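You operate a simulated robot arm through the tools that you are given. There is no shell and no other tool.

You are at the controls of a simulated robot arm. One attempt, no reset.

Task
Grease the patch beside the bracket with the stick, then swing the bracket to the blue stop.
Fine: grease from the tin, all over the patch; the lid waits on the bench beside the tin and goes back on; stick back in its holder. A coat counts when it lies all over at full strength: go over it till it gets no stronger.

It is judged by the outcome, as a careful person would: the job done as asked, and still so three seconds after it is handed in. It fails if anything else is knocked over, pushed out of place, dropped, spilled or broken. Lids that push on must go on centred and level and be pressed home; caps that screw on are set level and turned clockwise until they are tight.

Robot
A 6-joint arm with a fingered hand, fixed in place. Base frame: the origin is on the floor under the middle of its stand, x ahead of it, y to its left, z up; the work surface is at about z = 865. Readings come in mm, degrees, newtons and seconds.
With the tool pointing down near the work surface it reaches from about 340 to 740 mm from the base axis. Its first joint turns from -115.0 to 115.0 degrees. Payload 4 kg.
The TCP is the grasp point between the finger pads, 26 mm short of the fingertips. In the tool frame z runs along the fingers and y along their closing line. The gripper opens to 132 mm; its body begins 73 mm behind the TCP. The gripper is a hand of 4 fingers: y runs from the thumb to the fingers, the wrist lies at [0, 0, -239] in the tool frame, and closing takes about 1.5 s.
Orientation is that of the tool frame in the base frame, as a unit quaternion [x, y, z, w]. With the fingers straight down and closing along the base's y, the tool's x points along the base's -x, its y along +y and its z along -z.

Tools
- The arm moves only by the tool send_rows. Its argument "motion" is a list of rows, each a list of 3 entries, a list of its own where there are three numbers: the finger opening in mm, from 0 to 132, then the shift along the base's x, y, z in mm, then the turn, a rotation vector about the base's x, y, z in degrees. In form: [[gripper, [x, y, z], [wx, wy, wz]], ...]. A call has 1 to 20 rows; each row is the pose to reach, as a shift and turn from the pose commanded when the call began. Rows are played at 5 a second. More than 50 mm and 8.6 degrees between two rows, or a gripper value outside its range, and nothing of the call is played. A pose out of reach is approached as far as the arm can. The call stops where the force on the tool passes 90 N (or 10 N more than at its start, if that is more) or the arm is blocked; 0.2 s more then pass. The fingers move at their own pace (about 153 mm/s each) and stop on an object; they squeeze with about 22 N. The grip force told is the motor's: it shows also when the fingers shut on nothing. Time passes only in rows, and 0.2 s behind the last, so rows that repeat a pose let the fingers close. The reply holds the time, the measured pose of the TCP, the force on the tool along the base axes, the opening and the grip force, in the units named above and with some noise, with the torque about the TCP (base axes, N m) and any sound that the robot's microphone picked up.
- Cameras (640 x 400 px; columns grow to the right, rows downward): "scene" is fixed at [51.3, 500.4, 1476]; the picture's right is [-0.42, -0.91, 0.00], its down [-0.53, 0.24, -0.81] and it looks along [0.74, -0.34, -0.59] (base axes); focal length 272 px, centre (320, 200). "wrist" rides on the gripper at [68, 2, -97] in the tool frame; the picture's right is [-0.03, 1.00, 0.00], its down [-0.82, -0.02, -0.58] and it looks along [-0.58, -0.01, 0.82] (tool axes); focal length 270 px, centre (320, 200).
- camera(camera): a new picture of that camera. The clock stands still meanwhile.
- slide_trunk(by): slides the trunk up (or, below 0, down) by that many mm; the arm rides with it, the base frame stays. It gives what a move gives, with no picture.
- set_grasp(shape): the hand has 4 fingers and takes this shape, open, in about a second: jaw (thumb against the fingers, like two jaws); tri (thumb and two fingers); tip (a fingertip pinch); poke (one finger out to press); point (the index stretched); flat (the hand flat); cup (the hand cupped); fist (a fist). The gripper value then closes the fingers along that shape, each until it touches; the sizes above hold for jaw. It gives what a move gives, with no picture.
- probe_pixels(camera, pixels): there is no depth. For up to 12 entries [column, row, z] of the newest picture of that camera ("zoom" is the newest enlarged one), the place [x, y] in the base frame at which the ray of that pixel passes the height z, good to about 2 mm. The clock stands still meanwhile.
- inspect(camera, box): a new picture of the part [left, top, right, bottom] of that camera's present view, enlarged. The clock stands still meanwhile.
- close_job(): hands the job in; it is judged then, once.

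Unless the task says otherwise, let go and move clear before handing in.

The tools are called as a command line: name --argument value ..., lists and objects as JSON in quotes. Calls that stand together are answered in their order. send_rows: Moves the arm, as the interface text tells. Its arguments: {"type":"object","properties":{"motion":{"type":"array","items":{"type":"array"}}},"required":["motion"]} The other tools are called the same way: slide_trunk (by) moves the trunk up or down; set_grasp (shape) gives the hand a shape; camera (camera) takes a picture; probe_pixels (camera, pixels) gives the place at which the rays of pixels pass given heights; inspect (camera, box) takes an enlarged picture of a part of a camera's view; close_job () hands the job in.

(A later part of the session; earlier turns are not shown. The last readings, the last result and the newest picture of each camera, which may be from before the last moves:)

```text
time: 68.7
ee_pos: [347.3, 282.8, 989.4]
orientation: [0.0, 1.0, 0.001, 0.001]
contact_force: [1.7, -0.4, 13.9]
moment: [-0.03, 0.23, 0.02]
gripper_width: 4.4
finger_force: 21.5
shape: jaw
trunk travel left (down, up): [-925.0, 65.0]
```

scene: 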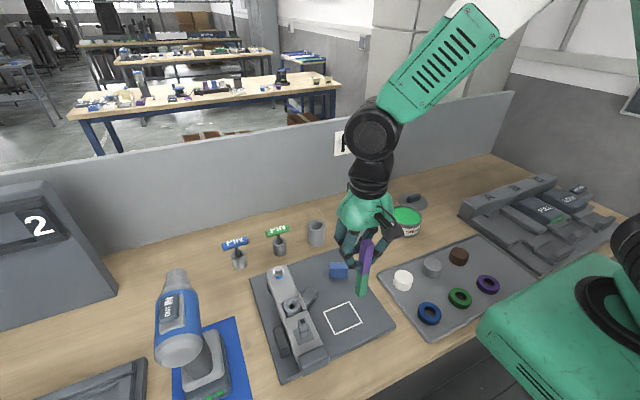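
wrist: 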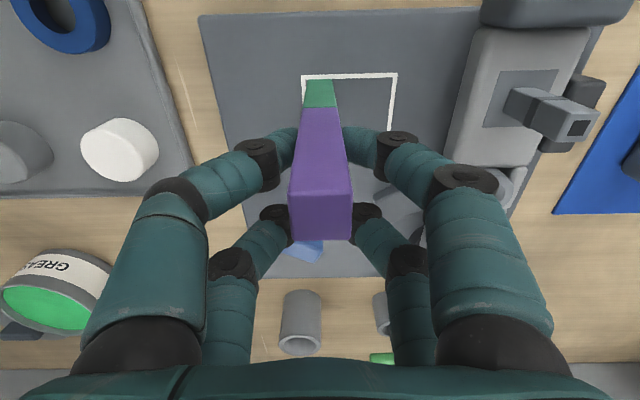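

Contact at command z≈990.5 (13.9 N now). I'll ease to ~5 N and do a first stroke along y, then look.

send_rows --motion '[[0, [0, 0, 1], [0, 0, 0]], [0, [0, -3, 1], [0, 0, 0]], [0, [0, 5, 1], [0, 0, 0]], [0, [0, 13, 1], [0, 0, 0]], [0, [0, 21, 1], [0, 0, 0]], [0, [0, 29, 1], [0, 0, 0]], [0, [0, 37, 1], [0, 0, 0]], [0, [0, 45, 1], [0, 0, 0]], [0, [0, 51, 1], [0, 0, 0]], [0, [0, 51, 1], [0, 0, 0]]]'

inspect --camera "scene" --box '[290, 260, 390, 350]'

camera --camera "wrist"

```text
time: 70.9
ee_pos: [347.1, 332.5, 989.4]
orientation: [0.0, 1.0, 0.0, 0.001]
contact_force: [0.7, -1.0, 4.2]
moment: [-0.22, 0.07, 0.02]
gripper_width: 5.3
finger_force: 22.1
shape: jaw
trunk travel left (down, up): [-925.0, 65.0]
```

```text
4.44 times, centred on (340, 305) of scene
```

zoom: 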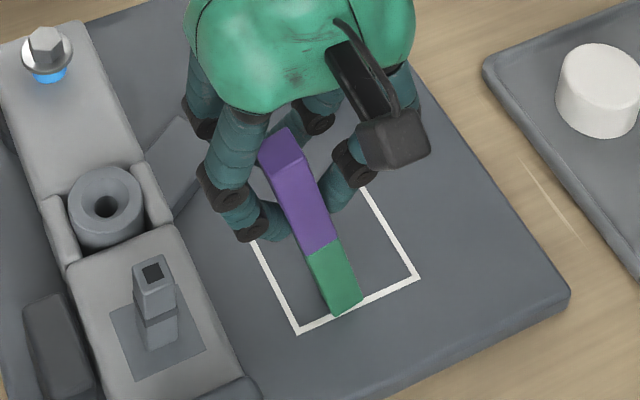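

```text
taken
```

wrist: 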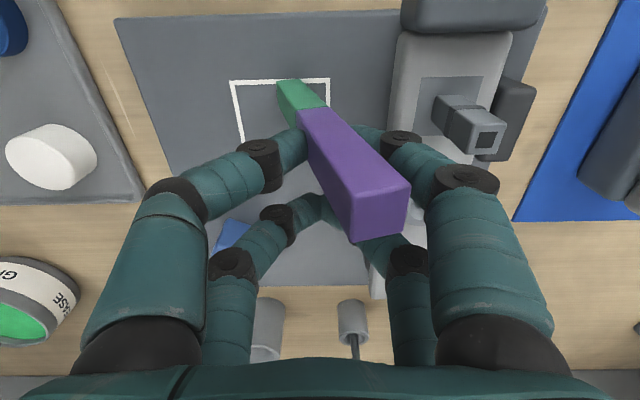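

The stick has pivoted in the pair grip (top leaning +y in wrist view at (380,210)), and no green shows on the patch yet. Lift slightly and look at the patch.

send_rows --motion '[[0, [0, 0, 6], [0, 0, 0]], [0, [0, 0, 16], [0, 0, 0]], [0, [0, 0, 30], [0, 0, 0]], [0, [0, 0, 30], [0, 0, 0]]]'

inspect --camera "scene" --box '[290, 240, 390, 350]'

inspect --camera "wrist" --box '[210, 50, 430, 250]'

```text
time: 71.9
ee_pos: [349.4, 334.5, 1019.1]
orientation: [0.0, 1.0, 0.0, 0.0]
contact_force: [0.0, -0.2, -0.3]
moment: [-0.01, -0.04, 0.04]
gripper_width: 4.7
finger_force: 22.1
shape: jaw
trunk travel left (down, up): [-925.0, 65.0]
```

```text
3.64 times, centred on (340, 295) of scene
```

zoom: 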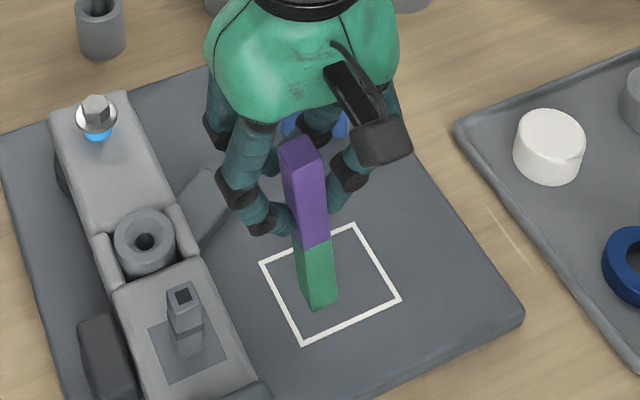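

```text
2.00 times, centred on (320, 150) of wrist
```

zoom: 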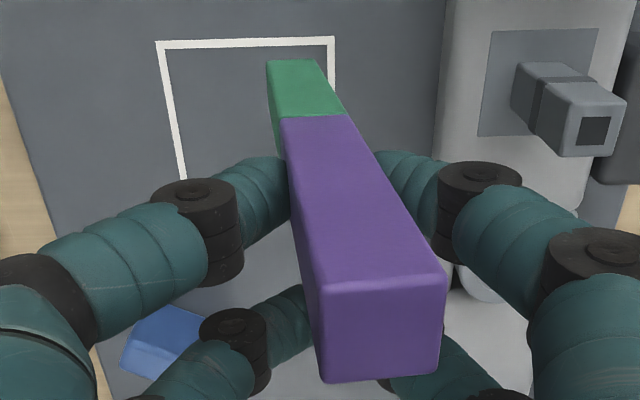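

No visible coat so far. Let me zoom tightly on the patch to check for any faint tint.

inspect --camera "scene" --box '[318, 295, 368, 340]'

inspect --camera "wrist" --box '[280, 60, 400, 150]'

```text
8.89 times, centred on (343, 318) of scene
```

zoom: 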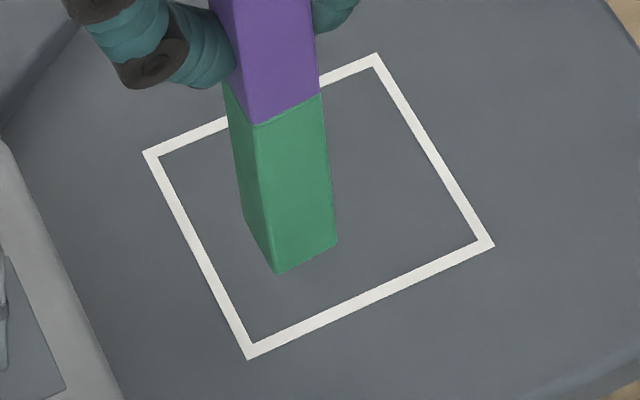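

```text
4.44 times, centred on (340, 105) of wrist
```

zoom: 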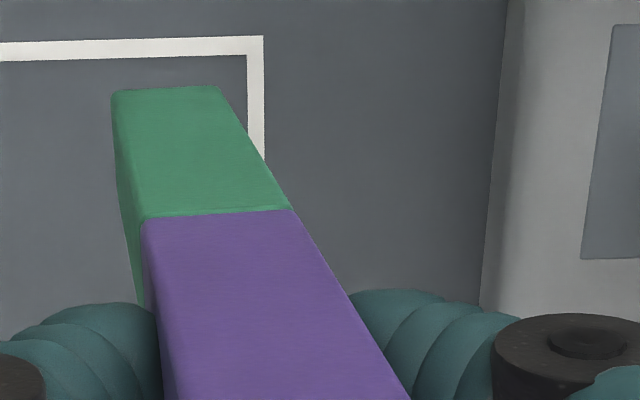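

No tint at all. The stick is tilted ~7.5° in the grip, so the tip wasn't flat. Quick test: rotate +7.5° about x to straighten it, press flat at the patch centre and make small wiggles to learn how the grease transfers.

send_rows --motion '[[0, [5, -7, 0], [2.5, 0, 0]], [0, [10, -15, 0], [5, 0, 0]], [0, [15, -22, 0], [7.5, 0, 0]], [0, [20, -29, 0], [7.5, 0, 0]], [0, [20, -29, -12], [7.5, 0, 0]], [0, [20, -29, -24], [7.5, 0, 0]], [0, [20, -29, -24], [7.5, 0, 0]]]'

inspect --camera "scene" --box '[290, 240, 390, 350]'

camera --camera "wrist"

```text
time: 73.5
ee_pos: [367.8, 305.0, 995.1]
orientation: [0.001, 0.998, 0.065, 0.0]
contact_force: [0.4, -0.6, -0.8]
moment: [0.01, 0.0, -0.01]
gripper_width: 4.4
finger_force: 22.2
shape: jaw
trunk travel left (down, up): [-925.0, 65.0]
```

```text
3.64 times, centred on (340, 295) of scene
```

zoom: 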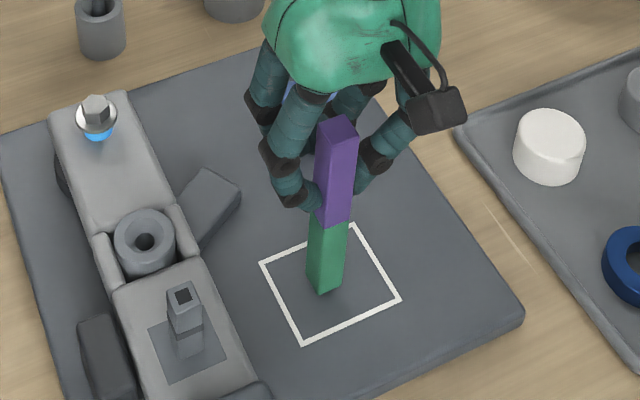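

```text
taken
```

wrist: 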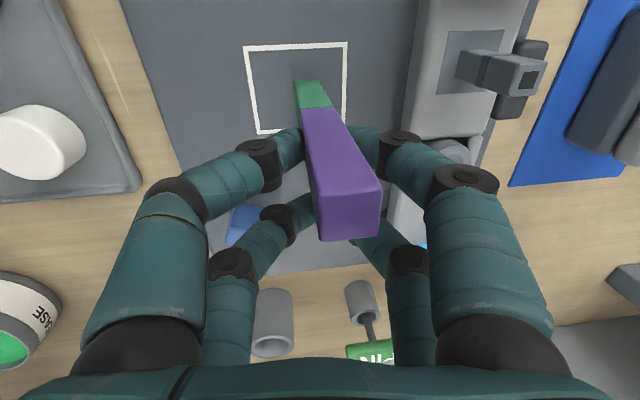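

The stick looks vertical over the patch centre. Press gently and check force.

send_rows --motion '[[0, [0, 0, -2], [7.5, 0, 0]], [0, [0, 0, -3.5], [7.5, 0, 0]], [0, [0, 0, -3.5], [7.5, 0, 0]]]'

```text
time: 74.3
ee_pos: [367.5, 303.7, 991.3]
orientation: [0.0, 0.991, 0.13, 0.0]
contact_force: [0.4, 0.4, 0.2]
moment: [0.03, -0.05, -0.01]
gripper_width: 4.4
finger_force: 21.6
shape: jaw
trunk travel left (down, up): [-925.0, 65.0]
```

I mistakenly added another 7.5° (turn is relative to each call's start). Undo that, then continue pressing.

send_rows --motion '[[0, [0, 0, 3], [-4, 0, 0]], [0, [0, 0, 3], [-7.5, 0, 0]], [0, [0, 0, 0], [-7.5, 0, 0]], [0, [0, 0, -1], [-7.5, 0, 0]], [0, [0, 0, -1], [-7.5, 0, 0]]]'

send_rows --motion '[[0, [0, 0, -1], [0, 0, 0]], [0, [0, 0, -1], [0, 0, 0]]]'

send_rows --motion '[[0, [0, 0, -0.7], [0, 0, 0]], [0, [0, 0, -0.7], [0, 0, 0]]]'

```text
time: 75.5
ee_pos: [368.8, 303.0, 990.3]
orientation: [0.0, 0.998, 0.066, 0.0]
contact_force: [0.7, -0.5, 0.1]
moment: [0.02, -0.04, 0.0]
gripper_width: 4.8
finger_force: 21.7
shape: jaw
trunk travel left (down, up): [-925.0, 65.0]
```

```text
time: 76.1
ee_pos: [368.4, 304.9, 989.6]
orientation: [0.0, 0.998, 0.065, 0.001]
contact_force: [0.3, 1.0, -0.8]
moment: [0.01, -0.01, 0.0]
gripper_width: 4.6
finger_force: 21.9
shape: jaw
trunk travel left (down, up): [-925.0, 65.0]
```

```text
time: 76.7
ee_pos: [367.4, 305.1, 989.6]
orientation: [0.001, 0.998, 0.066, 0.0]
contact_force: [0.3, 0.6, 3.6]
moment: [0.03, 0.08, 0.01]
gripper_width: 4.5
finger_force: 22.0
shape: jaw
trunk travel left (down, up): [-925.0, 65.0]
```

Light contact (3.6 N). Small ±3 mm wiggles in x and y, then look.

send_rows --motion '[[0, [2, 0, 0], [0, 0, 0]], [0, [4, 0, 0], [0, 0, 0]], [0, [2, 0, 0], [0, 0, 0]], [0, [0, 0, 0], [0, 0, 0]], [0, [-2, 0, 0], [0, 0, 0]], [0, [-4, 0, 0], [0, 0, 0]], [0, [-2, 0, 0], [0, 0, 0]], [0, [0, 0, 0], [0, 0, 0]], [0, [0, 2, 0], [0, 0, 0]], [0, [0, 4, 0], [0, 0, 0]], [0, [0, 2, 0], [0, 0, 0]], [0, [0, 0, 0], [0, 0, 0]]]'

inspect --camera "scene" --box '[318, 275, 368, 340]'

camera --camera "wrist"

```text
time: 79.3
ee_pos: [366.8, 303.3, 988.3]
orientation: [0.0, 0.998, 0.065, 0.0]
contact_force: [0.5, 0.5, 5.2]
moment: [0.03, 0.08, -0.01]
gripper_width: 4.5
finger_force: 21.3
shape: jaw
trunk travel left (down, up): [-925.0, 65.0]
```

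```text
6.15 times, centred on (343, 308) of scene
```

zoom: 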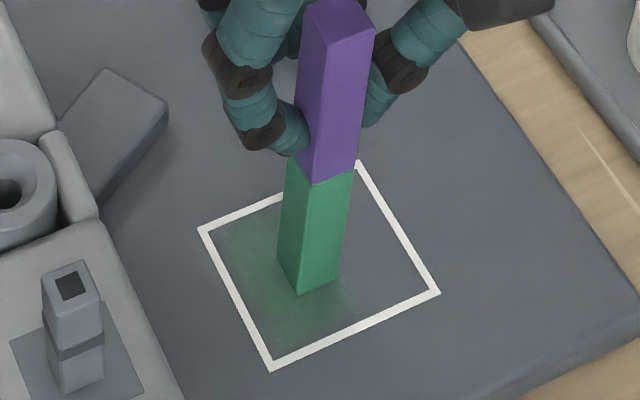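

```text
taken
```

wrist: 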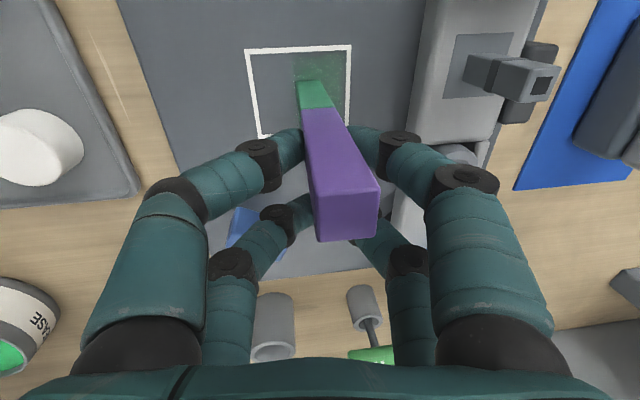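

Grease does transfer: a faint green tint has appeared around the tip. Small flat wiggles work, so I'll continue with more of them here and watch the strength grow.

send_rows --motion '[[0, [4, 0, 0], [0, 0, 0]], [0, [0, 0, 0], [0, 0, 0]], [0, [-4, 0, 0], [0, 0, 0]], [0, [0, 0, 0], [0, 0, 0]], [0, [4, 0, 0], [0, 0, 0]], [0, [0, 0, 0], [0, 0, 0]], [0, [-4, 0, 0], [0, 0, 0]], [0, [0, 0, 0], [0, 0, 0]], [0, [4, 0, 0], [0, 0, 0]], [0, [0, 0, 0], [0, 0, 0]], [0, [-4, 0, 0], [0, 0, 0]], [0, [0, 0, 0], [0, 0, 0]], [0, [4, 0, 0], [0, 0, 0]], [0, [0, 0, 0], [0, 0, 0]], [0, [-4, 0, 0], [0, 0, 0]], [0, [0, 0, 0], [0, 0, 0]]]'

inspect --camera "scene" --box '[318, 275, 368, 340]'

```text
time: 82.7
ee_pos: [367.3, 305.1, 989.3]
orientation: [0.0, 0.998, 0.065, 0.0]
contact_force: [0.6, 0.3, 3.9]
moment: [-0.01, 0.06, 0.03]
gripper_width: 4.6
finger_force: 22.2
shape: jaw
trunk travel left (down, up): [-925.0, 65.0]
```

```text
6.15 times, centred on (343, 308) of scene
```

zoom: 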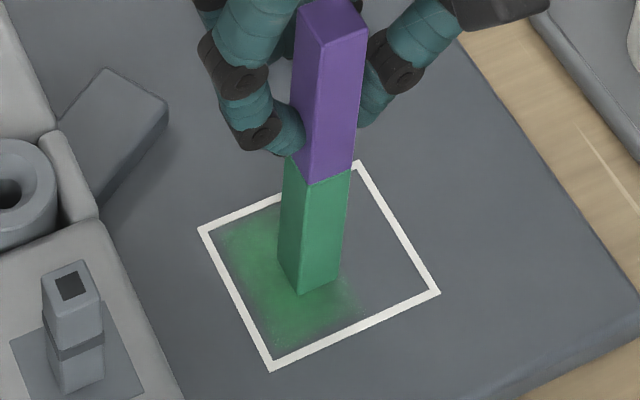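

The coat is growing stronger around the tip. Now lift, shift to the opposite side (stick ≈(338,286)) and wiggle there.

send_rows --motion '[[0, [0, 0, 5], [0, 0, 0]], [0, [-6, -10, 8], [0, 0, 0]], [0, [-12, -20, 8], [0, 0, 0]], [0, [-12, -20, 3], [0, 0, 0]], [0, [-12, -20, 0], [0, 0, 0]], [0, [-8, -20, 0], [0, 0, 0]], [0, [-12, -20, 0], [0, 0, 0]], [0, [-16, -20, 0], [0, 0, 0]], [0, [-12, -20, 0], [0, 0, 0]], [0, [-8, -20, 0], [0, 0, 0]], [0, [-12, -20, 0], [0, 0, 0]], [0, [-16, -20, 0], [0, 0, 0]], [0, [-12, -20, 0], [0, 0, 0]], [0, [-8, -20, 0], [0, 0, 0]], [0, [-12, -20, 0], [0, 0, 0]], [0, [-16, -20, 0], [0, 0, 0]], [0, [-12, -20, 0], [0, 0, 0]]]'

inspect --camera "scene" --box '[318, 275, 368, 340]'

camera --camera "wrist"

```text
time: 86.3
ee_pos: [355.8, 283.5, 988.9]
orientation: [0.0, 0.998, 0.065, 0.0]
contact_force: [-0.4, 0.0, 1.9]
moment: [0.0, 0.04, -0.04]
gripper_width: 4.2
finger_force: 22.5
shape: jaw
trunk travel left (down, up): [-925.0, 65.0]
```

```text
6.15 times, centred on (343, 308) of scene
```

zoom: 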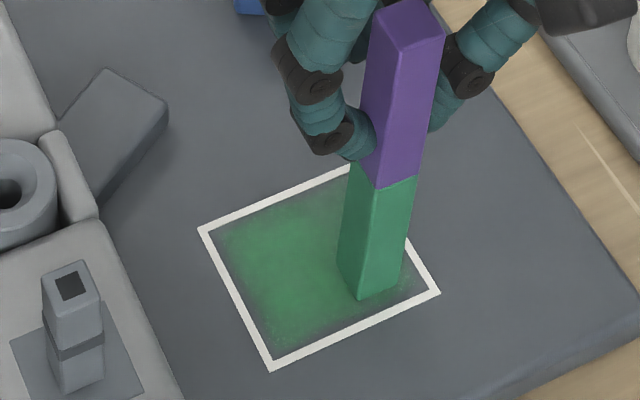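

```text
taken
```

wrist: 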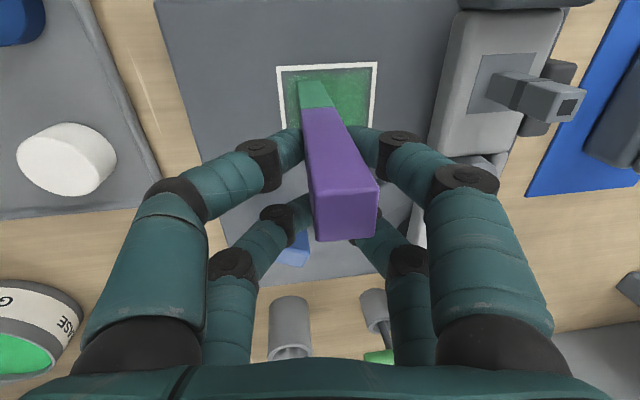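

Most of the patch is green now, weaker toward the edges. I'll work the edges and corners, starting with near corner (331,279), pressing slightly more.

send_rows --motion '[[0, [0, 0, 5], [0, 0, 0]], [0, [-5, -6, 6], [0, 0, 0]], [0, [-5, -6, 0], [0, 0, 0]], [0, [-5, -6, -0.4], [0, 0, 0]], [0, [-1, -6, -0.4], [0, 0, 0]], [0, [-5, -6, -0.4], [0, 0, 0]], [0, [-9, -6, -0.4], [0, 0, 0]], [0, [-5, -6, -0.4], [0, 0, 0]], [0, [-1, -6, -0.4], [0, 0, 0]], [0, [-5, -6, -0.4], [0, 0, 0]], [0, [-9, -6, -0.4], [0, 0, 0]], [0, [-5, -6, -0.4], [0, 0, 0]], [0, [-1, -6, -0.4], [0, 0, 0]], [0, [-5, -6, -0.4], [0, 0, 0]], [0, [-9, -6, -0.4], [0, 0, 0]], [0, [-5, -6, -0.4], [0, 0, 0]], [0, [-5, -6, 5], [0, 0, 0]]]'

send_rows --motion '[[0, [14, 0, 2], [0, 0, 0]], [0, [28, 0, 2], [0, 0, 0]], [0, [37, 0, 0], [0, 0, 0]], [0, [37, 0, -5.2], [0, 0, 0]], [0, [37, 0, -5.2], [0, 0, 0]], [0, [41, 0, -5.2], [0, 0, 0]], [0, [37, 0, -5.2], [0, 0, 0]], [0, [33, 0, -5.2], [0, 0, 0]], [0, [37, 0, -5.2], [0, 0, 0]], [0, [41, 0, -5.2], [0, 0, 0]], [0, [37, 0, -5.2], [0, 0, 0]], [0, [33, 0, -5.2], [0, 0, 0]], [0, [37, 0, -5.2], [0, 0, 0]], [0, [41, 0, -5.2], [0, 0, 0]], [0, [37, 0, -5.2], [0, 0, 0]], [0, [33, 0, -5.2], [0, 0, 0]], [0, [37, 0, -5.2], [0, 0, 0]]]'

inspect --camera "scene" --box '[318, 275, 368, 340]'

camera --camera "wrist"

```text
time: 89.9
ee_pos: [350.5, 278.7, 994.3]
orientation: [0.001, 0.998, 0.066, 0.001]
contact_force: [-0.4, 0.2, -0.9]
moment: [-0.01, 0.04, 0.02]
gripper_width: 4.7
finger_force: 22.3
shape: jaw
trunk travel left (down, up): [-925.0, 65.0]
```

```text
time: 93.5
ee_pos: [387.8, 278.3, 988.5]
orientation: [0.0, 0.998, 0.066, 0.001]
contact_force: [0.8, 0.5, 8.5]
moment: [-0.01, 0.13, 0.01]
gripper_width: 4.4
finger_force: 21.5
shape: jaw
trunk travel left (down, up): [-925.0, 65.0]
```

```text
6.15 times, centred on (343, 308) of scene
```

zoom: 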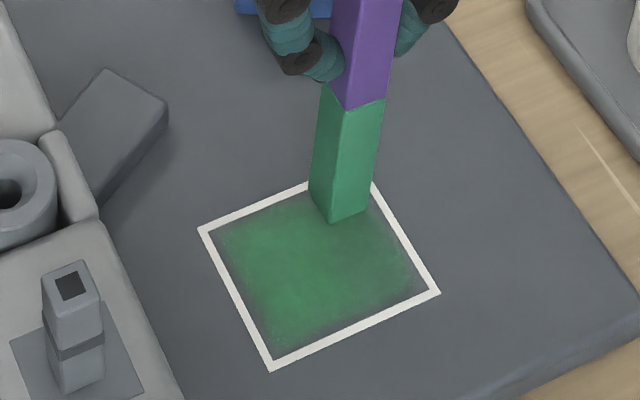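

```text
taken
```

wrist: 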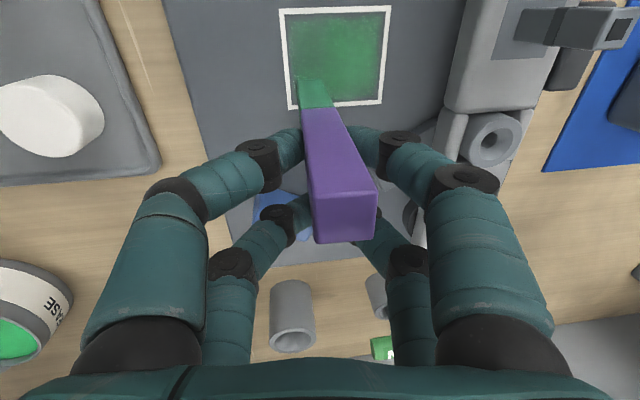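

The -y side is filling in. Next the two +y corners: (371,333), then (331,333).

send_rows --motion '[[0, [0, 0, 6], [0, 0, 0]], [0, [0, 15, 7], [0, 0, 0]], [0, [0, 30, 7], [0, 0, 0]], [0, [0, 45, 7], [0, 0, 0]], [0, [0, 54, 5], [0, 0, 0]], [0, [0, 54, 0.2], [0, 0, 0]], [0, [0, 54, 0.2], [0, 0, 0]], [0, [4, 54, 0.2], [0, 0, 0]], [0, [0, 54, 0.2], [0, 0, 0]], [0, [-4, 54, 0.2], [0, 0, 0]], [0, [0, 54, 0.2], [0, 0, 0]], [0, [4, 54, 0.2], [0, 0, 0]], [0, [0, 54, 0.2], [0, 0, 0]], [0, [-4, 54, 0.2], [0, 0, 0]], [0, [0, 54, 0.2], [0, 0, 0]], [0, [4, 54, 0.2], [0, 0, 0]], [0, [0, 54, 0.2], [0, 0, 0]], [0, [-4, 54, 0.2], [0, 0, 0]], [0, [0, 54, 0.2], [0, 0, 0]], [0, [0, 54, 6], [0, 0, 0]]]'

send_rows --motion '[[0, [-14, 0, 1], [0, 0, 0]], [0, [-28, 0, 1], [0, 0, 0]], [0, [-38, 0, 0], [0, 0, 0]], [0, [-38, 0, -5.8], [0, 0, 0]], [0, [-38, 0, -5.8], [0, 0, 0]], [0, [-42, 0, -5.8], [0, 0, 0]], [0, [-38, 0, -5.8], [0, 0, 0]], [0, [-34, 0, -5.8], [0, 0, 0]], [0, [-38, 0, -5.8], [0, 0, 0]], [0, [-42, 0, -5.8], [0, 0, 0]], [0, [-38, 0, -5.8], [0, 0, 0]], [0, [-34, 0, -5.8], [0, 0, 0]], [0, [-38, 0, -5.8], [0, 0, 0]], [0, [-42, 0, -5.8], [0, 0, 0]], [0, [-38, 0, -5.8], [0, 0, 0]], [0, [-34, 0, -5.8], [0, 0, 0]], [0, [-38, 0, -5.8], [0, 0, 0]]]'

inspect --camera "scene" --box '[318, 275, 368, 340]'

camera --camera "wrist"

```text
time: 97.7
ee_pos: [387.9, 332.2, 994.6]
orientation: [0.0, 0.998, 0.065, 0.0]
contact_force: [-0.3, -0.2, 0.8]
moment: [-0.01, 0.0, -0.01]
gripper_width: 4.5
finger_force: 21.9
shape: jaw
trunk travel left (down, up): [-925.0, 65.0]
```

```text
time: 101.3
ee_pos: [349.6, 333.3, 989.9]
orientation: [0.001, 0.998, 0.066, 0.001]
contact_force: [0.9, 0.3, 4.6]
moment: [0.01, 0.09, 0.01]
gripper_width: 4.4
finger_force: 21.8
shape: jaw
trunk travel left (down, up): [-925.0, 65.0]
```

```text
6.15 times, centred on (343, 308) of scene
```

zoom: 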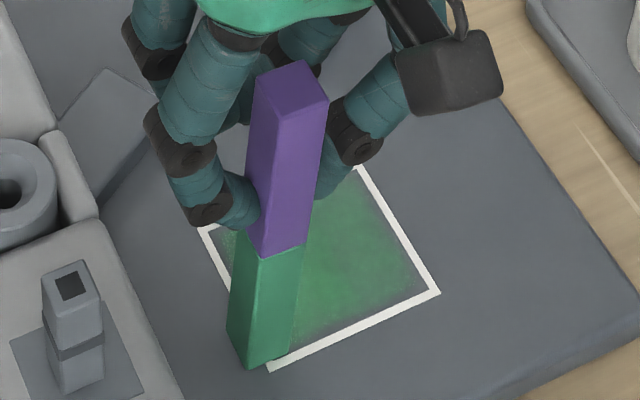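

```text
taken
```

wrist: 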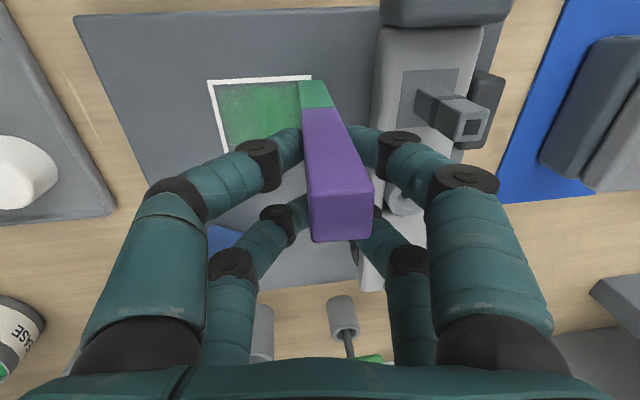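

Coat is building. I'll test whether a longer, slow x-stroke keeps the stick upright – sweep from x≈331 to 371 at y≈329.

send_rows --motion '[[0, [0, -3, 0], [0, 0, 0]], [0, [5, -3, 0], [0, 0, 0]], [0, [10, -3, 0], [0, 0, 0]], [0, [15, -3, 0], [0, 0, 0]], [0, [20, -3, 0], [0, 0, 0]], [0, [25, -3, 0], [0, 0, 0]], [0, [30, -3, 0], [0, 0, 0]], [0, [35, -3, 0], [0, 0, 0]], [0, [39, -3, 0], [0, 0, 0]], [0, [39, -3, 0], [0, 0, 0]]]'

inspect --camera "scene" --box '[318, 265, 368, 340]'

camera --camera "wrist"

```text
time: 103.5
ee_pos: [389.7, 328.9, 989.3]
orientation: [0.0, 0.998, 0.064, 0.0]
contact_force: [-1.1, 0.2, 1.7]
moment: [-0.01, 0.16, 0.01]
gripper_width: 4.5
finger_force: 22.1
shape: jaw
trunk travel left (down, up): [-925.0, 65.0]
```

```text
5.33 times, centred on (343, 302) of scene
```

zoom: 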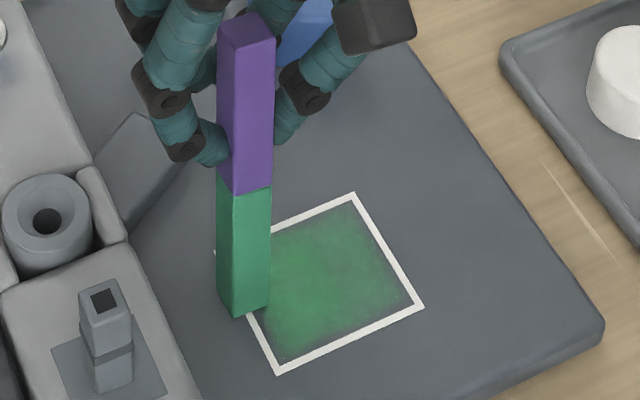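

```text
taken
```

wrist: 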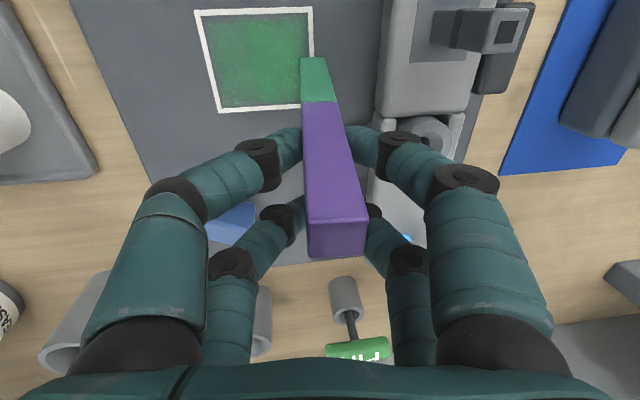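

The stick leans (tip trailing) and its tip seems to be off the +y edge. Let me measure where the tip actually is.

probe_pixels --camera "wrist" --pixels '[[301, 57, 878], [325, 57, 878], [313, 57, 878], [195, 10, 876], [311, 7, 876], [314, 55, 876], [304, 107, 876], [217, 112, 876]]'

inspect --camera "wrist" --box '[180, 0, 380, 130]'

```text
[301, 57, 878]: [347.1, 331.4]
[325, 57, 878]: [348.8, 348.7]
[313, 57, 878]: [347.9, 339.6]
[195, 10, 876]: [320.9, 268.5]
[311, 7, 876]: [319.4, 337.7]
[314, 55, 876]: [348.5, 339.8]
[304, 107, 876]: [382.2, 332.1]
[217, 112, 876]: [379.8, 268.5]
```

```text
3.08 times, centred on (280, 65) of wrist
```

zoom: 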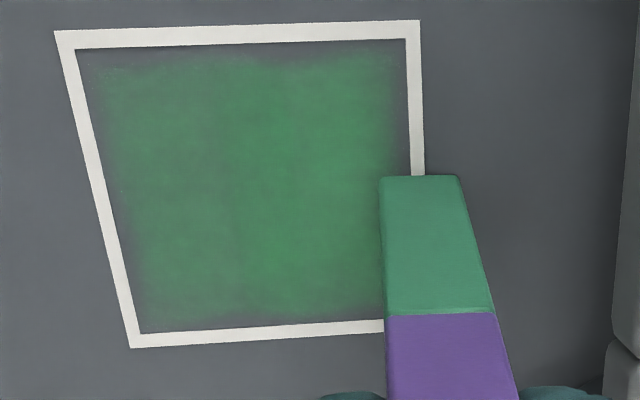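

The tip is ~11 mm +y of the TCP and trailed ~15 mm in x, so earlier corner spots were offset. Green fades within ~5 mm of the edges. I'll lift, relocate to tip target (331,279) → TCP (348,268), and check the posture.

send_rows --motion '[[0, [-3, -5, 5], [0, 0, 0]], [0, [-12, -20, 12], [0, 0, 0]], [0, [-25, -38, 12], [0, 0, 0]], [0, [-36, -52, 12], [0, 0, 0]], [0, [-41, -61, 12], [0, 0, 0]], [0, [-41, -61, 12], [0, 0, 0]]]'

inspect --camera "scene" --box '[300, 250, 390, 350]'

camera --camera "wrist"

```text
time: 104.9
ee_pos: [346.9, 267.4, 1000.5]
orientation: [0.0, 0.998, 0.067, 0.001]
contact_force: [-0.7, -0.5, -0.7]
moment: [-0.01, 0.0, 0.0]
gripper_width: 4.5
finger_force: 22.4
shape: jaw
trunk travel left (down, up): [-925.0, 65.0]
```

```text
4.00 times, centred on (345, 300) of scene
```

zoom: 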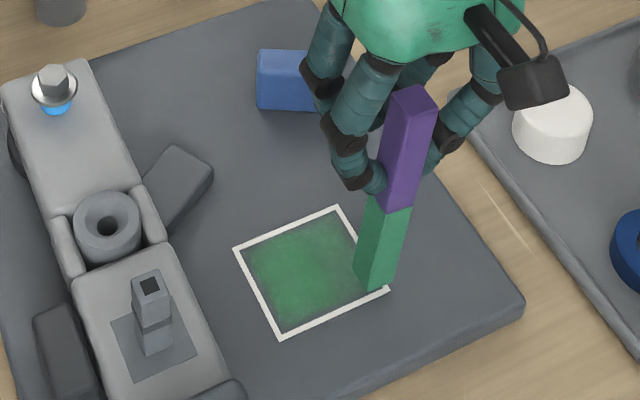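

```text
taken
```

wrist: 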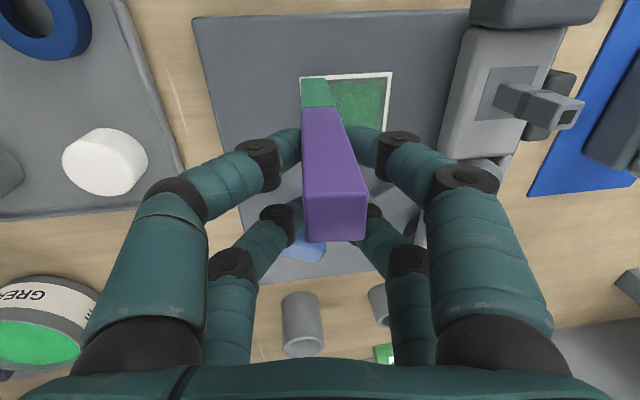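

The stick mostly springs back when lifted; relative to the hand it's now only ~3° off. I'll level the tool by −4.5° about x and set the tip at ≈(331,279), then press and wiggle there.

send_rows --motion '[[0, [0, 4, 0], [-2.2, 0, 0]], [0, [0, 9, 0], [-4.5, 0, 0]], [0, [0, 9, -6], [-4.5, 0, 0]], [0, [0, 9, -9], [-4.5, 0, 0]], [0, [0, 9, -9], [-4.5, 0, 0]]]'

inspect --camera "scene" --box '[300, 250, 390, 350]'

inspect --camera "wrist" --box '[220, 50, 440, 250]'

```text
time: 106.1
ee_pos: [346.8, 276.7, 991.8]
orientation: [0.0, 1.0, 0.026, 0.0]
contact_force: [-0.2, 0.5, 0.4]
moment: [0.01, 0.0, 0.02]
gripper_width: 4.4
finger_force: 22.3
shape: jaw
trunk travel left (down, up): [-925.0, 65.0]
```

```text
4.00 times, centred on (345, 300) of scene
```

zoom: 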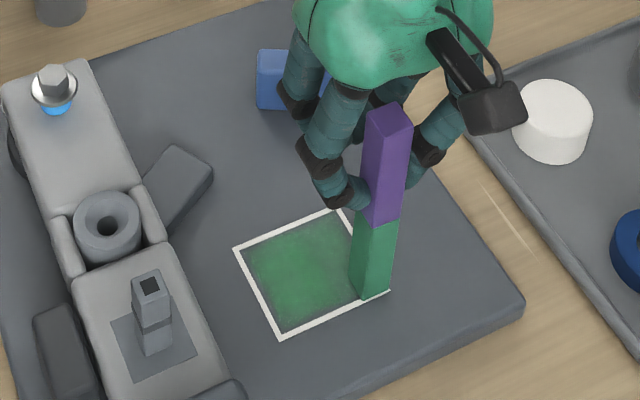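

```text
2.00 times, centred on (330, 150) of wrist
```

zoom: 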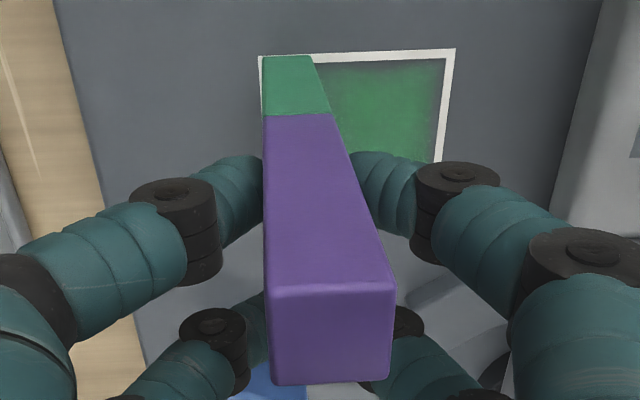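

Tip is at the near −y corner. Press lightly and wiggle there.

send_rows --motion '[[0, [0, 0, -2], [0, 0, 0]], [0, [0, -2, -3], [0, 0, 0]], [0, [4, -2, -3], [0, 0, 0]], [0, [0, -2, -3], [0, 0, 0]], [0, [-4, -2, -3], [0, 0, 0]], [0, [0, -2, -3], [0, 0, 0]], [0, [4, -2, -3], [0, 0, 0]], [0, [0, -2, -3], [0, 0, 0]], [0, [-4, -2, -3], [0, 0, 0]], [0, [0, -2, -3], [0, 0, 0]], [0, [4, -2, -3], [0, 0, 0]], [0, [0, -2, -3], [0, 0, 0]], [0, [-4, -2, -3], [0, 0, 0]], [0, [0, -2, -3], [0, 0, 0]], [0, [4, -2, -3], [0, 0, 0]], [0, [0, -2, -3], [0, 0, 0]], [0, [-4, -2, -3], [0, 0, 0]], [0, [0, -2, -3], [0, 0, 0]]]'

inspect --camera "scene" --box '[318, 275, 368, 340]'

```text
time: 109.9
ee_pos: [348.0, 275.5, 986.9]
orientation: [0.0, 1.0, 0.026, 0.0]
contact_force: [1.1, -0.4, 8.0]
moment: [-0.01, 0.1, 0.01]
gripper_width: 4.8
finger_force: 21.8
shape: jaw
trunk travel left (down, up): [-925.0, 65.0]
```

```text
6.15 times, centred on (343, 308) of scene
```

zoom: 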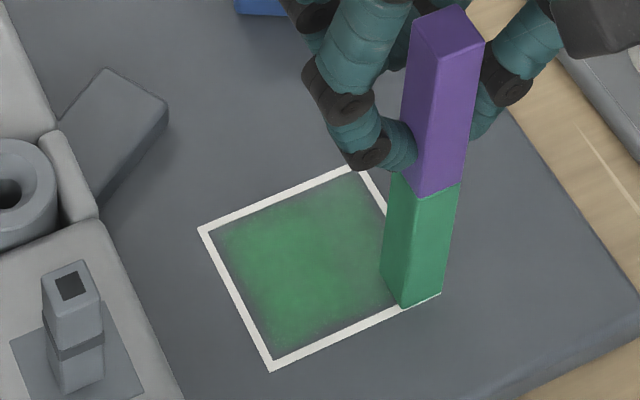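

Corner done for this pass. Now along the near edge (tip x≈327): y≈296 and y≈314.

send_rows --motion '[[0, [-2, 9, 6], [0, 0, 0]], [0, [-4, 18, 5], [0, 0, 0]], [0, [-4, 18, 0], [0, 0, 0]], [0, [0, 18, 0], [0, 0, 0]], [0, [-4, 18, 0], [0, 0, 0]], [0, [-8, 18, 0], [0, 0, 0]], [0, [-4, 18, 0], [0, 0, 0]], [0, [0, 18, 0], [0, 0, 0]], [0, [-8, 18, 0], [0, 0, 0]], [0, [-4, 18, 0], [0, 0, 0]], [0, [-4, 27, 6], [0, 0, 0]], [0, [-4, 36, 5], [0, 0, 0]], [0, [-4, 36, 0], [0, 0, 0]], [0, [0, 36, 0], [0, 0, 0]], [0, [-4, 36, 0], [0, 0, 0]], [0, [-8, 36, 0], [0, 0, 0]], [0, [-4, 36, 0], [0, 0, 0]], [0, [0, 36, 0], [0, 0, 0]], [0, [-8, 36, 0], [0, 0, 0]], [0, [-4, 36, 0], [0, 0, 0]]]'

inspect --camera "scene" --box '[318, 275, 368, 340]'

camera --camera "wrist"

```text
time: 114.1
ee_pos: [344.7, 311.2, 989.1]
orientation: [0.0, 1.0, 0.026, 0.0]
contact_force: [0.4, -0.4, 3.0]
moment: [0.01, 0.09, 0.01]
gripper_width: 4.6
finger_force: 21.4
shape: jaw
trunk travel left (down, up): [-925.0, 65.0]
```

```text
6.15 times, centred on (343, 308) of scene
```

zoom: 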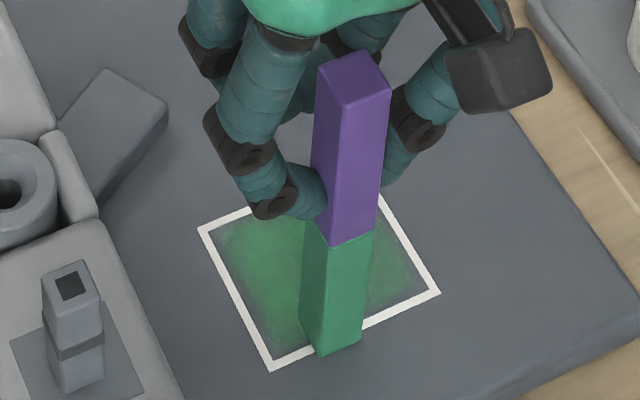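

```text
taken
```

wrist: 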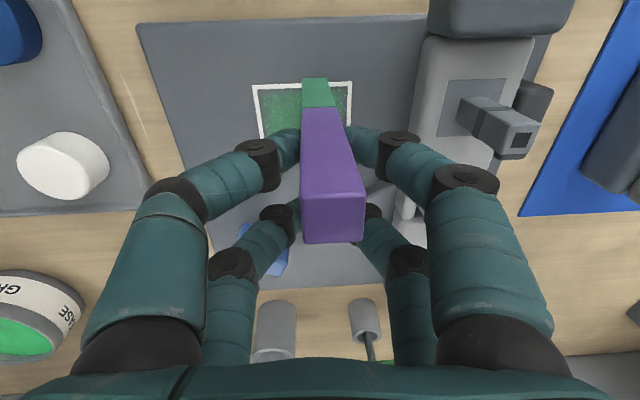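

Continue: near +y corner (329,333) and then +y edge (346,334).

send_rows --motion '[[0, [1, 10, 6], [0, 0, 0]], [0, [2, 19, 5], [0, 0, 0]], [0, [2, 19, 0], [0, 0, 0]], [0, [6, 19, 0], [0, 0, 0]], [0, [2, 19, 0], [0, 0, 0]], [0, [-2, 19, 0], [0, 0, 0]], [0, [2, 19, 0], [0, 0, 0]], [0, [6, 19, 0], [0, 0, 0]], [0, [-2, 19, 0], [0, 0, 0]], [0, [2, 19, 0], [0, 0, 0]], [0, [11, 20, 6], [0, 0, 0]], [0, [19, 20, 5], [0, 0, 0]], [0, [19, 20, 0], [0, 0, 0]], [0, [23, 20, 0], [0, 0, 0]], [0, [19, 20, 0], [0, 0, 0]], [0, [15, 20, 0], [0, 0, 0]], [0, [19, 20, 0], [0, 0, 0]], [0, [23, 20, 0], [0, 0, 0]], [0, [15, 20, 0], [0, 0, 0]], [0, [19, 20, 0], [0, 0, 0]]]'

send_rows --motion '[[0, [8, 0, 6], [0, 0, 0]], [0, [15, 0, 5], [0, 0, 0]], [0, [15, 0, 0], [0, 0, 0]], [0, [19, 0, 0], [0, 0, 0]], [0, [15, 0, 0], [0, 0, 0]], [0, [11, 0, 0], [0, 0, 0]], [0, [15, 0, 0], [0, 0, 0]], [0, [19, 0, 0], [0, 0, 0]], [0, [11, 0, 0], [0, 0, 0]], [0, [15, 0, 0], [0, 0, 0]], [0, [22, 0, 6], [0, 0, 0]], [0, [29, 0, 5], [0, 0, 0]], [0, [29, 0, 0], [0, 0, 0]], [0, [33, 0, 0], [0, 0, 0]], [0, [29, 0, 0], [0, 0, 0]], [0, [25, 0, 0], [0, 0, 0]], [0, [29, 0, 0], [0, 0, 0]], [0, [33, 0, 0], [0, 0, 0]], [0, [25, 0, 0], [0, 0, 0]], [0, [29, 0, 0], [0, 0, 0]]]'

inspect --camera "scene" --box '[318, 275, 368, 340]'

inspect --camera "wrist" --box '[180, 0, 400, 150]'

```text
time: 118.3
ee_pos: [362.7, 330.1, 988.4]
orientation: [0.0, 1.0, 0.026, 0.0]
contact_force: [1.0, -1.2, 4.1]
moment: [0.0, 0.05, 0.0]
gripper_width: 4.5
finger_force: 22.3
shape: jaw
trunk travel left (down, up): [-925.0, 65.0]
```

```text
time: 122.5
ee_pos: [391.7, 332.0, 990.3]
orientation: [-0.001, 1.0, 0.026, 0.0]
contact_force: [0.6, 0.1, 5.5]
moment: [0.03, 0.09, -0.03]
gripper_width: 4.6
finger_force: 22.1
shape: jaw
trunk travel left (down, up): [-925.0, 65.0]
```

```text
6.15 times, centred on (343, 308) of scene
```

zoom: 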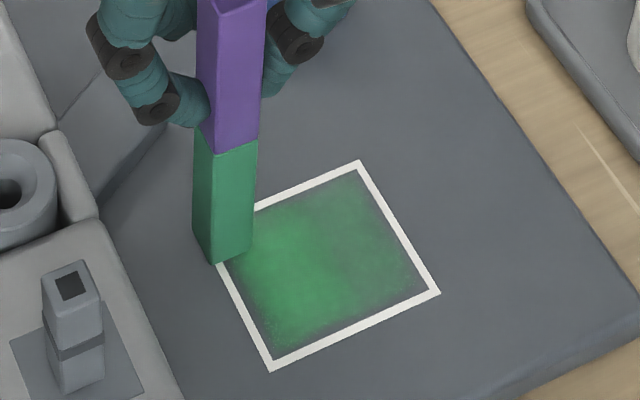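

```text
2.67 times, centred on (290, 75) of wrist
```

zoom: 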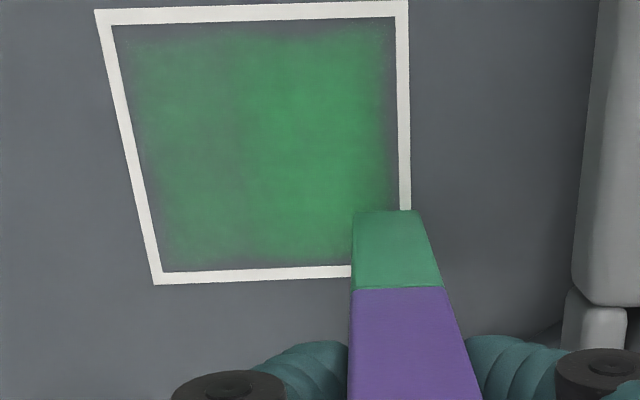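

+y side is clearly stronger now. Continue along the far edge: tip y≈318, 300, then 282.

send_rows --motion '[[0, [0, -9, 6], [0, 0, 0]], [0, [0, -18, 5], [0, 0, 0]], [0, [0, -18, 0], [0, 0, 0]], [0, [3, -18, 0], [0, 0, 0]], [0, [-1, -18, 0], [0, 0, 0]], [0, [-5, -18, 0], [0, 0, 0]], [0, [-1, -18, 0], [0, 0, 0]], [0, [3, -18, 0], [0, 0, 0]], [0, [-5, -18, 0], [0, 0, 0]], [0, [0, -18, 0], [0, 0, 0]], [0, [0, -27, 6], [0, 0, 0]], [0, [0, -36, 5], [0, 0, 0]], [0, [0, -36, 0], [0, 0, 0]], [0, [3, -36, 0], [0, 0, 0]], [0, [-1, -36, 0], [0, 0, 0]], [0, [-5, -36, 0], [0, 0, 0]], [0, [-1, -36, 0], [0, 0, 0]], [0, [3, -36, 0], [0, 0, 0]], [0, [-5, -36, 0], [0, 0, 0]], [0, [0, -36, 0], [0, 0, 0]]]'

send_rows --motion '[[0, [0, -10, 6], [0, 0, 0]], [0, [0, -20, 5], [0, 0, 0]], [0, [0, -20, 0], [0, 0, 0]], [0, [3, -20, 0], [0, 0, 0]], [0, [-1, -20, 0], [0, 0, 0]], [0, [-5, -20, 0], [0, 0, 0]], [0, [-1, -20, 0], [0, 0, 0]], [0, [3, -20, 0], [0, 0, 0]], [0, [-5, -20, 0], [0, 0, 0]], [0, [0, -20, 0], [0, 0, 0]], [0, [-8, -20, 6], [0, 0, 0]], [0, [-15, -20, 5], [0, 0, 0]], [0, [-15, -20, 0], [0, 0, 0]], [0, [-11, -20, 0], [0, 0, 0]], [0, [-15, -20, 0], [0, 0, 0]], [0, [-19, -20, 0], [0, 0, 0]], [0, [-15, -20, 0], [0, 0, 0]], [0, [-11, -20, 0], [0, 0, 0]], [0, [-19, -20, 0], [0, 0, 0]], [0, [-15, -20, 0], [0, 0, 0]]]'

inspect --camera "scene" --box '[318, 275, 368, 340]'

inspect --camera "wrist" --box '[250, 0, 470, 150]'

```text
time: 126.7
ee_pos: [391.6, 295.2, 988.6]
orientation: [-0.001, 1.0, 0.026, 0.0]
contact_force: [-1.0, 0.4, 3.1]
moment: [-0.02, 0.08, -0.04]
gripper_width: 4.3
finger_force: 22.1
shape: jaw
trunk travel left (down, up): [-925.0, 65.0]
```

```text
time: 130.9
ee_pos: [377.8, 274.7, 987.7]
orientation: [0.001, 1.0, 0.026, 0.0]
contact_force: [0.6, 0.4, 4.5]
moment: [0.06, 0.09, 0.01]
gripper_width: 4.2
finger_force: 21.9
shape: jaw
trunk travel left (down, up): [-925.0, 65.0]
```

```text
6.15 times, centred on (343, 308) of scene
```

zoom: 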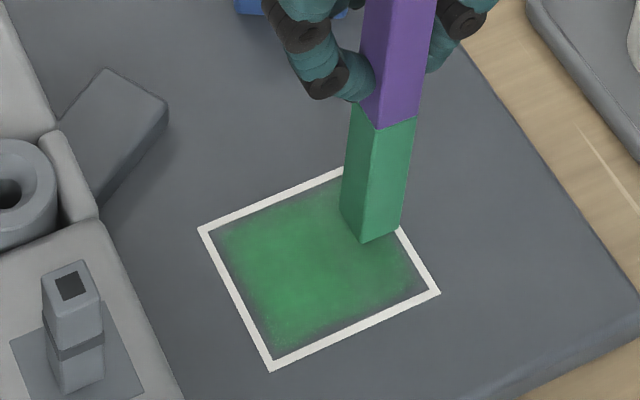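

```text
2.67 times, centred on (360, 75) of wrist
```

zoom: 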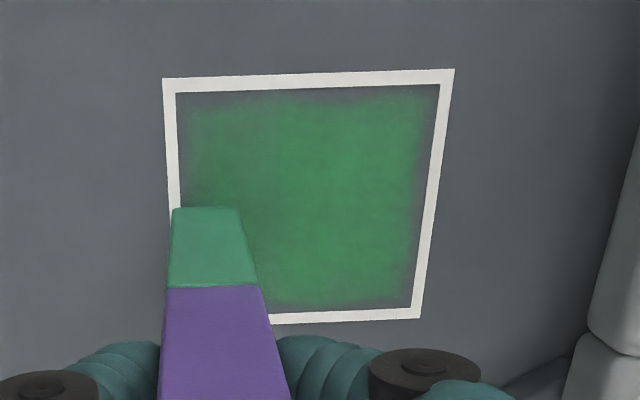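

Continue the −y edge: tip (345,279) and (330,279), then interior spots.

send_rows --motion '[[0, [-8, -1, 6], [0, 0, 0]], [0, [-15, -2, 5], [0, 0, 0]], [0, [-15, -2, 0], [0, 0, 0]], [0, [-11, -2, 0], [0, 0, 0]], [0, [-15, -2, 0], [0, 0, 0]], [0, [-19, -2, 0], [0, 0, 0]], [0, [-15, -2, 0], [0, 0, 0]], [0, [-11, -2, 0], [0, 0, 0]], [0, [-19, -2, 0], [0, 0, 0]], [0, [-15, -2, 0], [0, 0, 0]], [0, [-22, -2, 6], [0, 0, 0]], [0, [-29, -2, 5], [0, 0, 0]], [0, [-29, -2, 0], [0, 0, 0]], [0, [-25, -2, 0], [0, 0, 0]], [0, [-29, -2, 0], [0, 0, 0]], [0, [-33, -2, 0], [0, 0, 0]], [0, [-29, -2, 0], [0, 0, 0]], [0, [-25, -2, 0], [0, 0, 0]], [0, [-33, -2, 0], [0, 0, 0]], [0, [-29, -2, 0], [0, 0, 0]]]'

send_rows --motion '[[0, [0, 8, 6], [0, 0, 0]], [0, [0, 16, 5], [0, 0, 0]], [0, [0, 16, 0], [0, 0, 0]], [0, [4, 16, 0], [0, 0, 0]], [0, [0, 16, 0], [0, 0, 0]], [0, [-4, 16, 0], [0, 0, 0]], [0, [0, 16, 0], [0, 0, 0]], [0, [4, 16, 0], [0, 0, 0]], [0, [-4, 16, 0], [0, 0, 0]], [0, [0, 16, 0], [0, 0, 0]], [0, [8, 16, 6], [0, 0, 0]], [0, [15, 16, 5], [0, 0, 0]], [0, [15, 16, 0], [0, 0, 0]], [0, [19, 16, 0], [0, 0, 0]], [0, [15, 16, 0], [0, 0, 0]], [0, [11, 16, 0], [0, 0, 0]], [0, [15, 16, 0], [0, 0, 0]], [0, [19, 16, 0], [0, 0, 0]], [0, [11, 16, 0], [0, 0, 0]], [0, [15, 16, 0], [0, 0, 0]]]'

inspect --camera "scene" --box '[318, 275, 368, 340]'

inspect --camera "wrist" --box '[230, 30, 410, 150]'

```text
time: 135.1
ee_pos: [346.7, 272.6, 988.0]
orientation: [0.0, 1.0, 0.026, -0.001]
contact_force: [0.8, -0.6, 6.9]
moment: [0.01, 0.08, 0.01]
gripper_width: 4.7
finger_force: 21.9
shape: jaw
trunk travel left (down, up): [-925.0, 65.0]
```

```text
time: 139.3
ee_pos: [362.3, 289.5, 988.8]
orientation: [0.0, 1.0, 0.027, 0.0]
contact_force: [0.8, 0.2, 8.6]
moment: [0.03, 0.17, 0.01]
gripper_width: 4.6
finger_force: 22.1
shape: jaw
trunk travel left (down, up): [-925.0, 65.0]
```

```text
6.15 times, centred on (343, 308) of scene
```

zoom: 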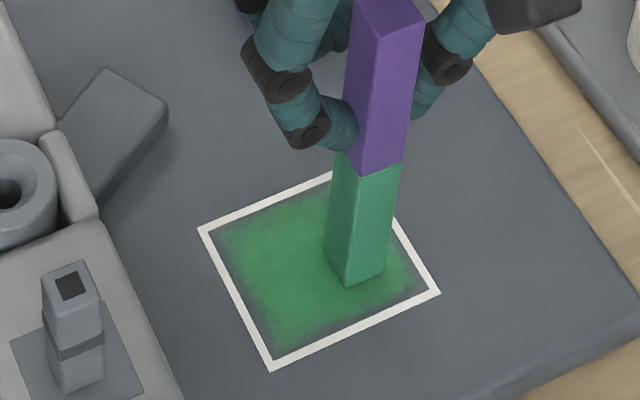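

```text
3.33 times, centred on (320, 90) of wrist
```

zoom: 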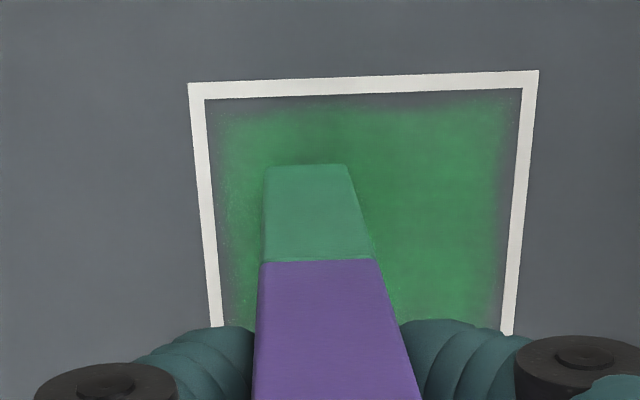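

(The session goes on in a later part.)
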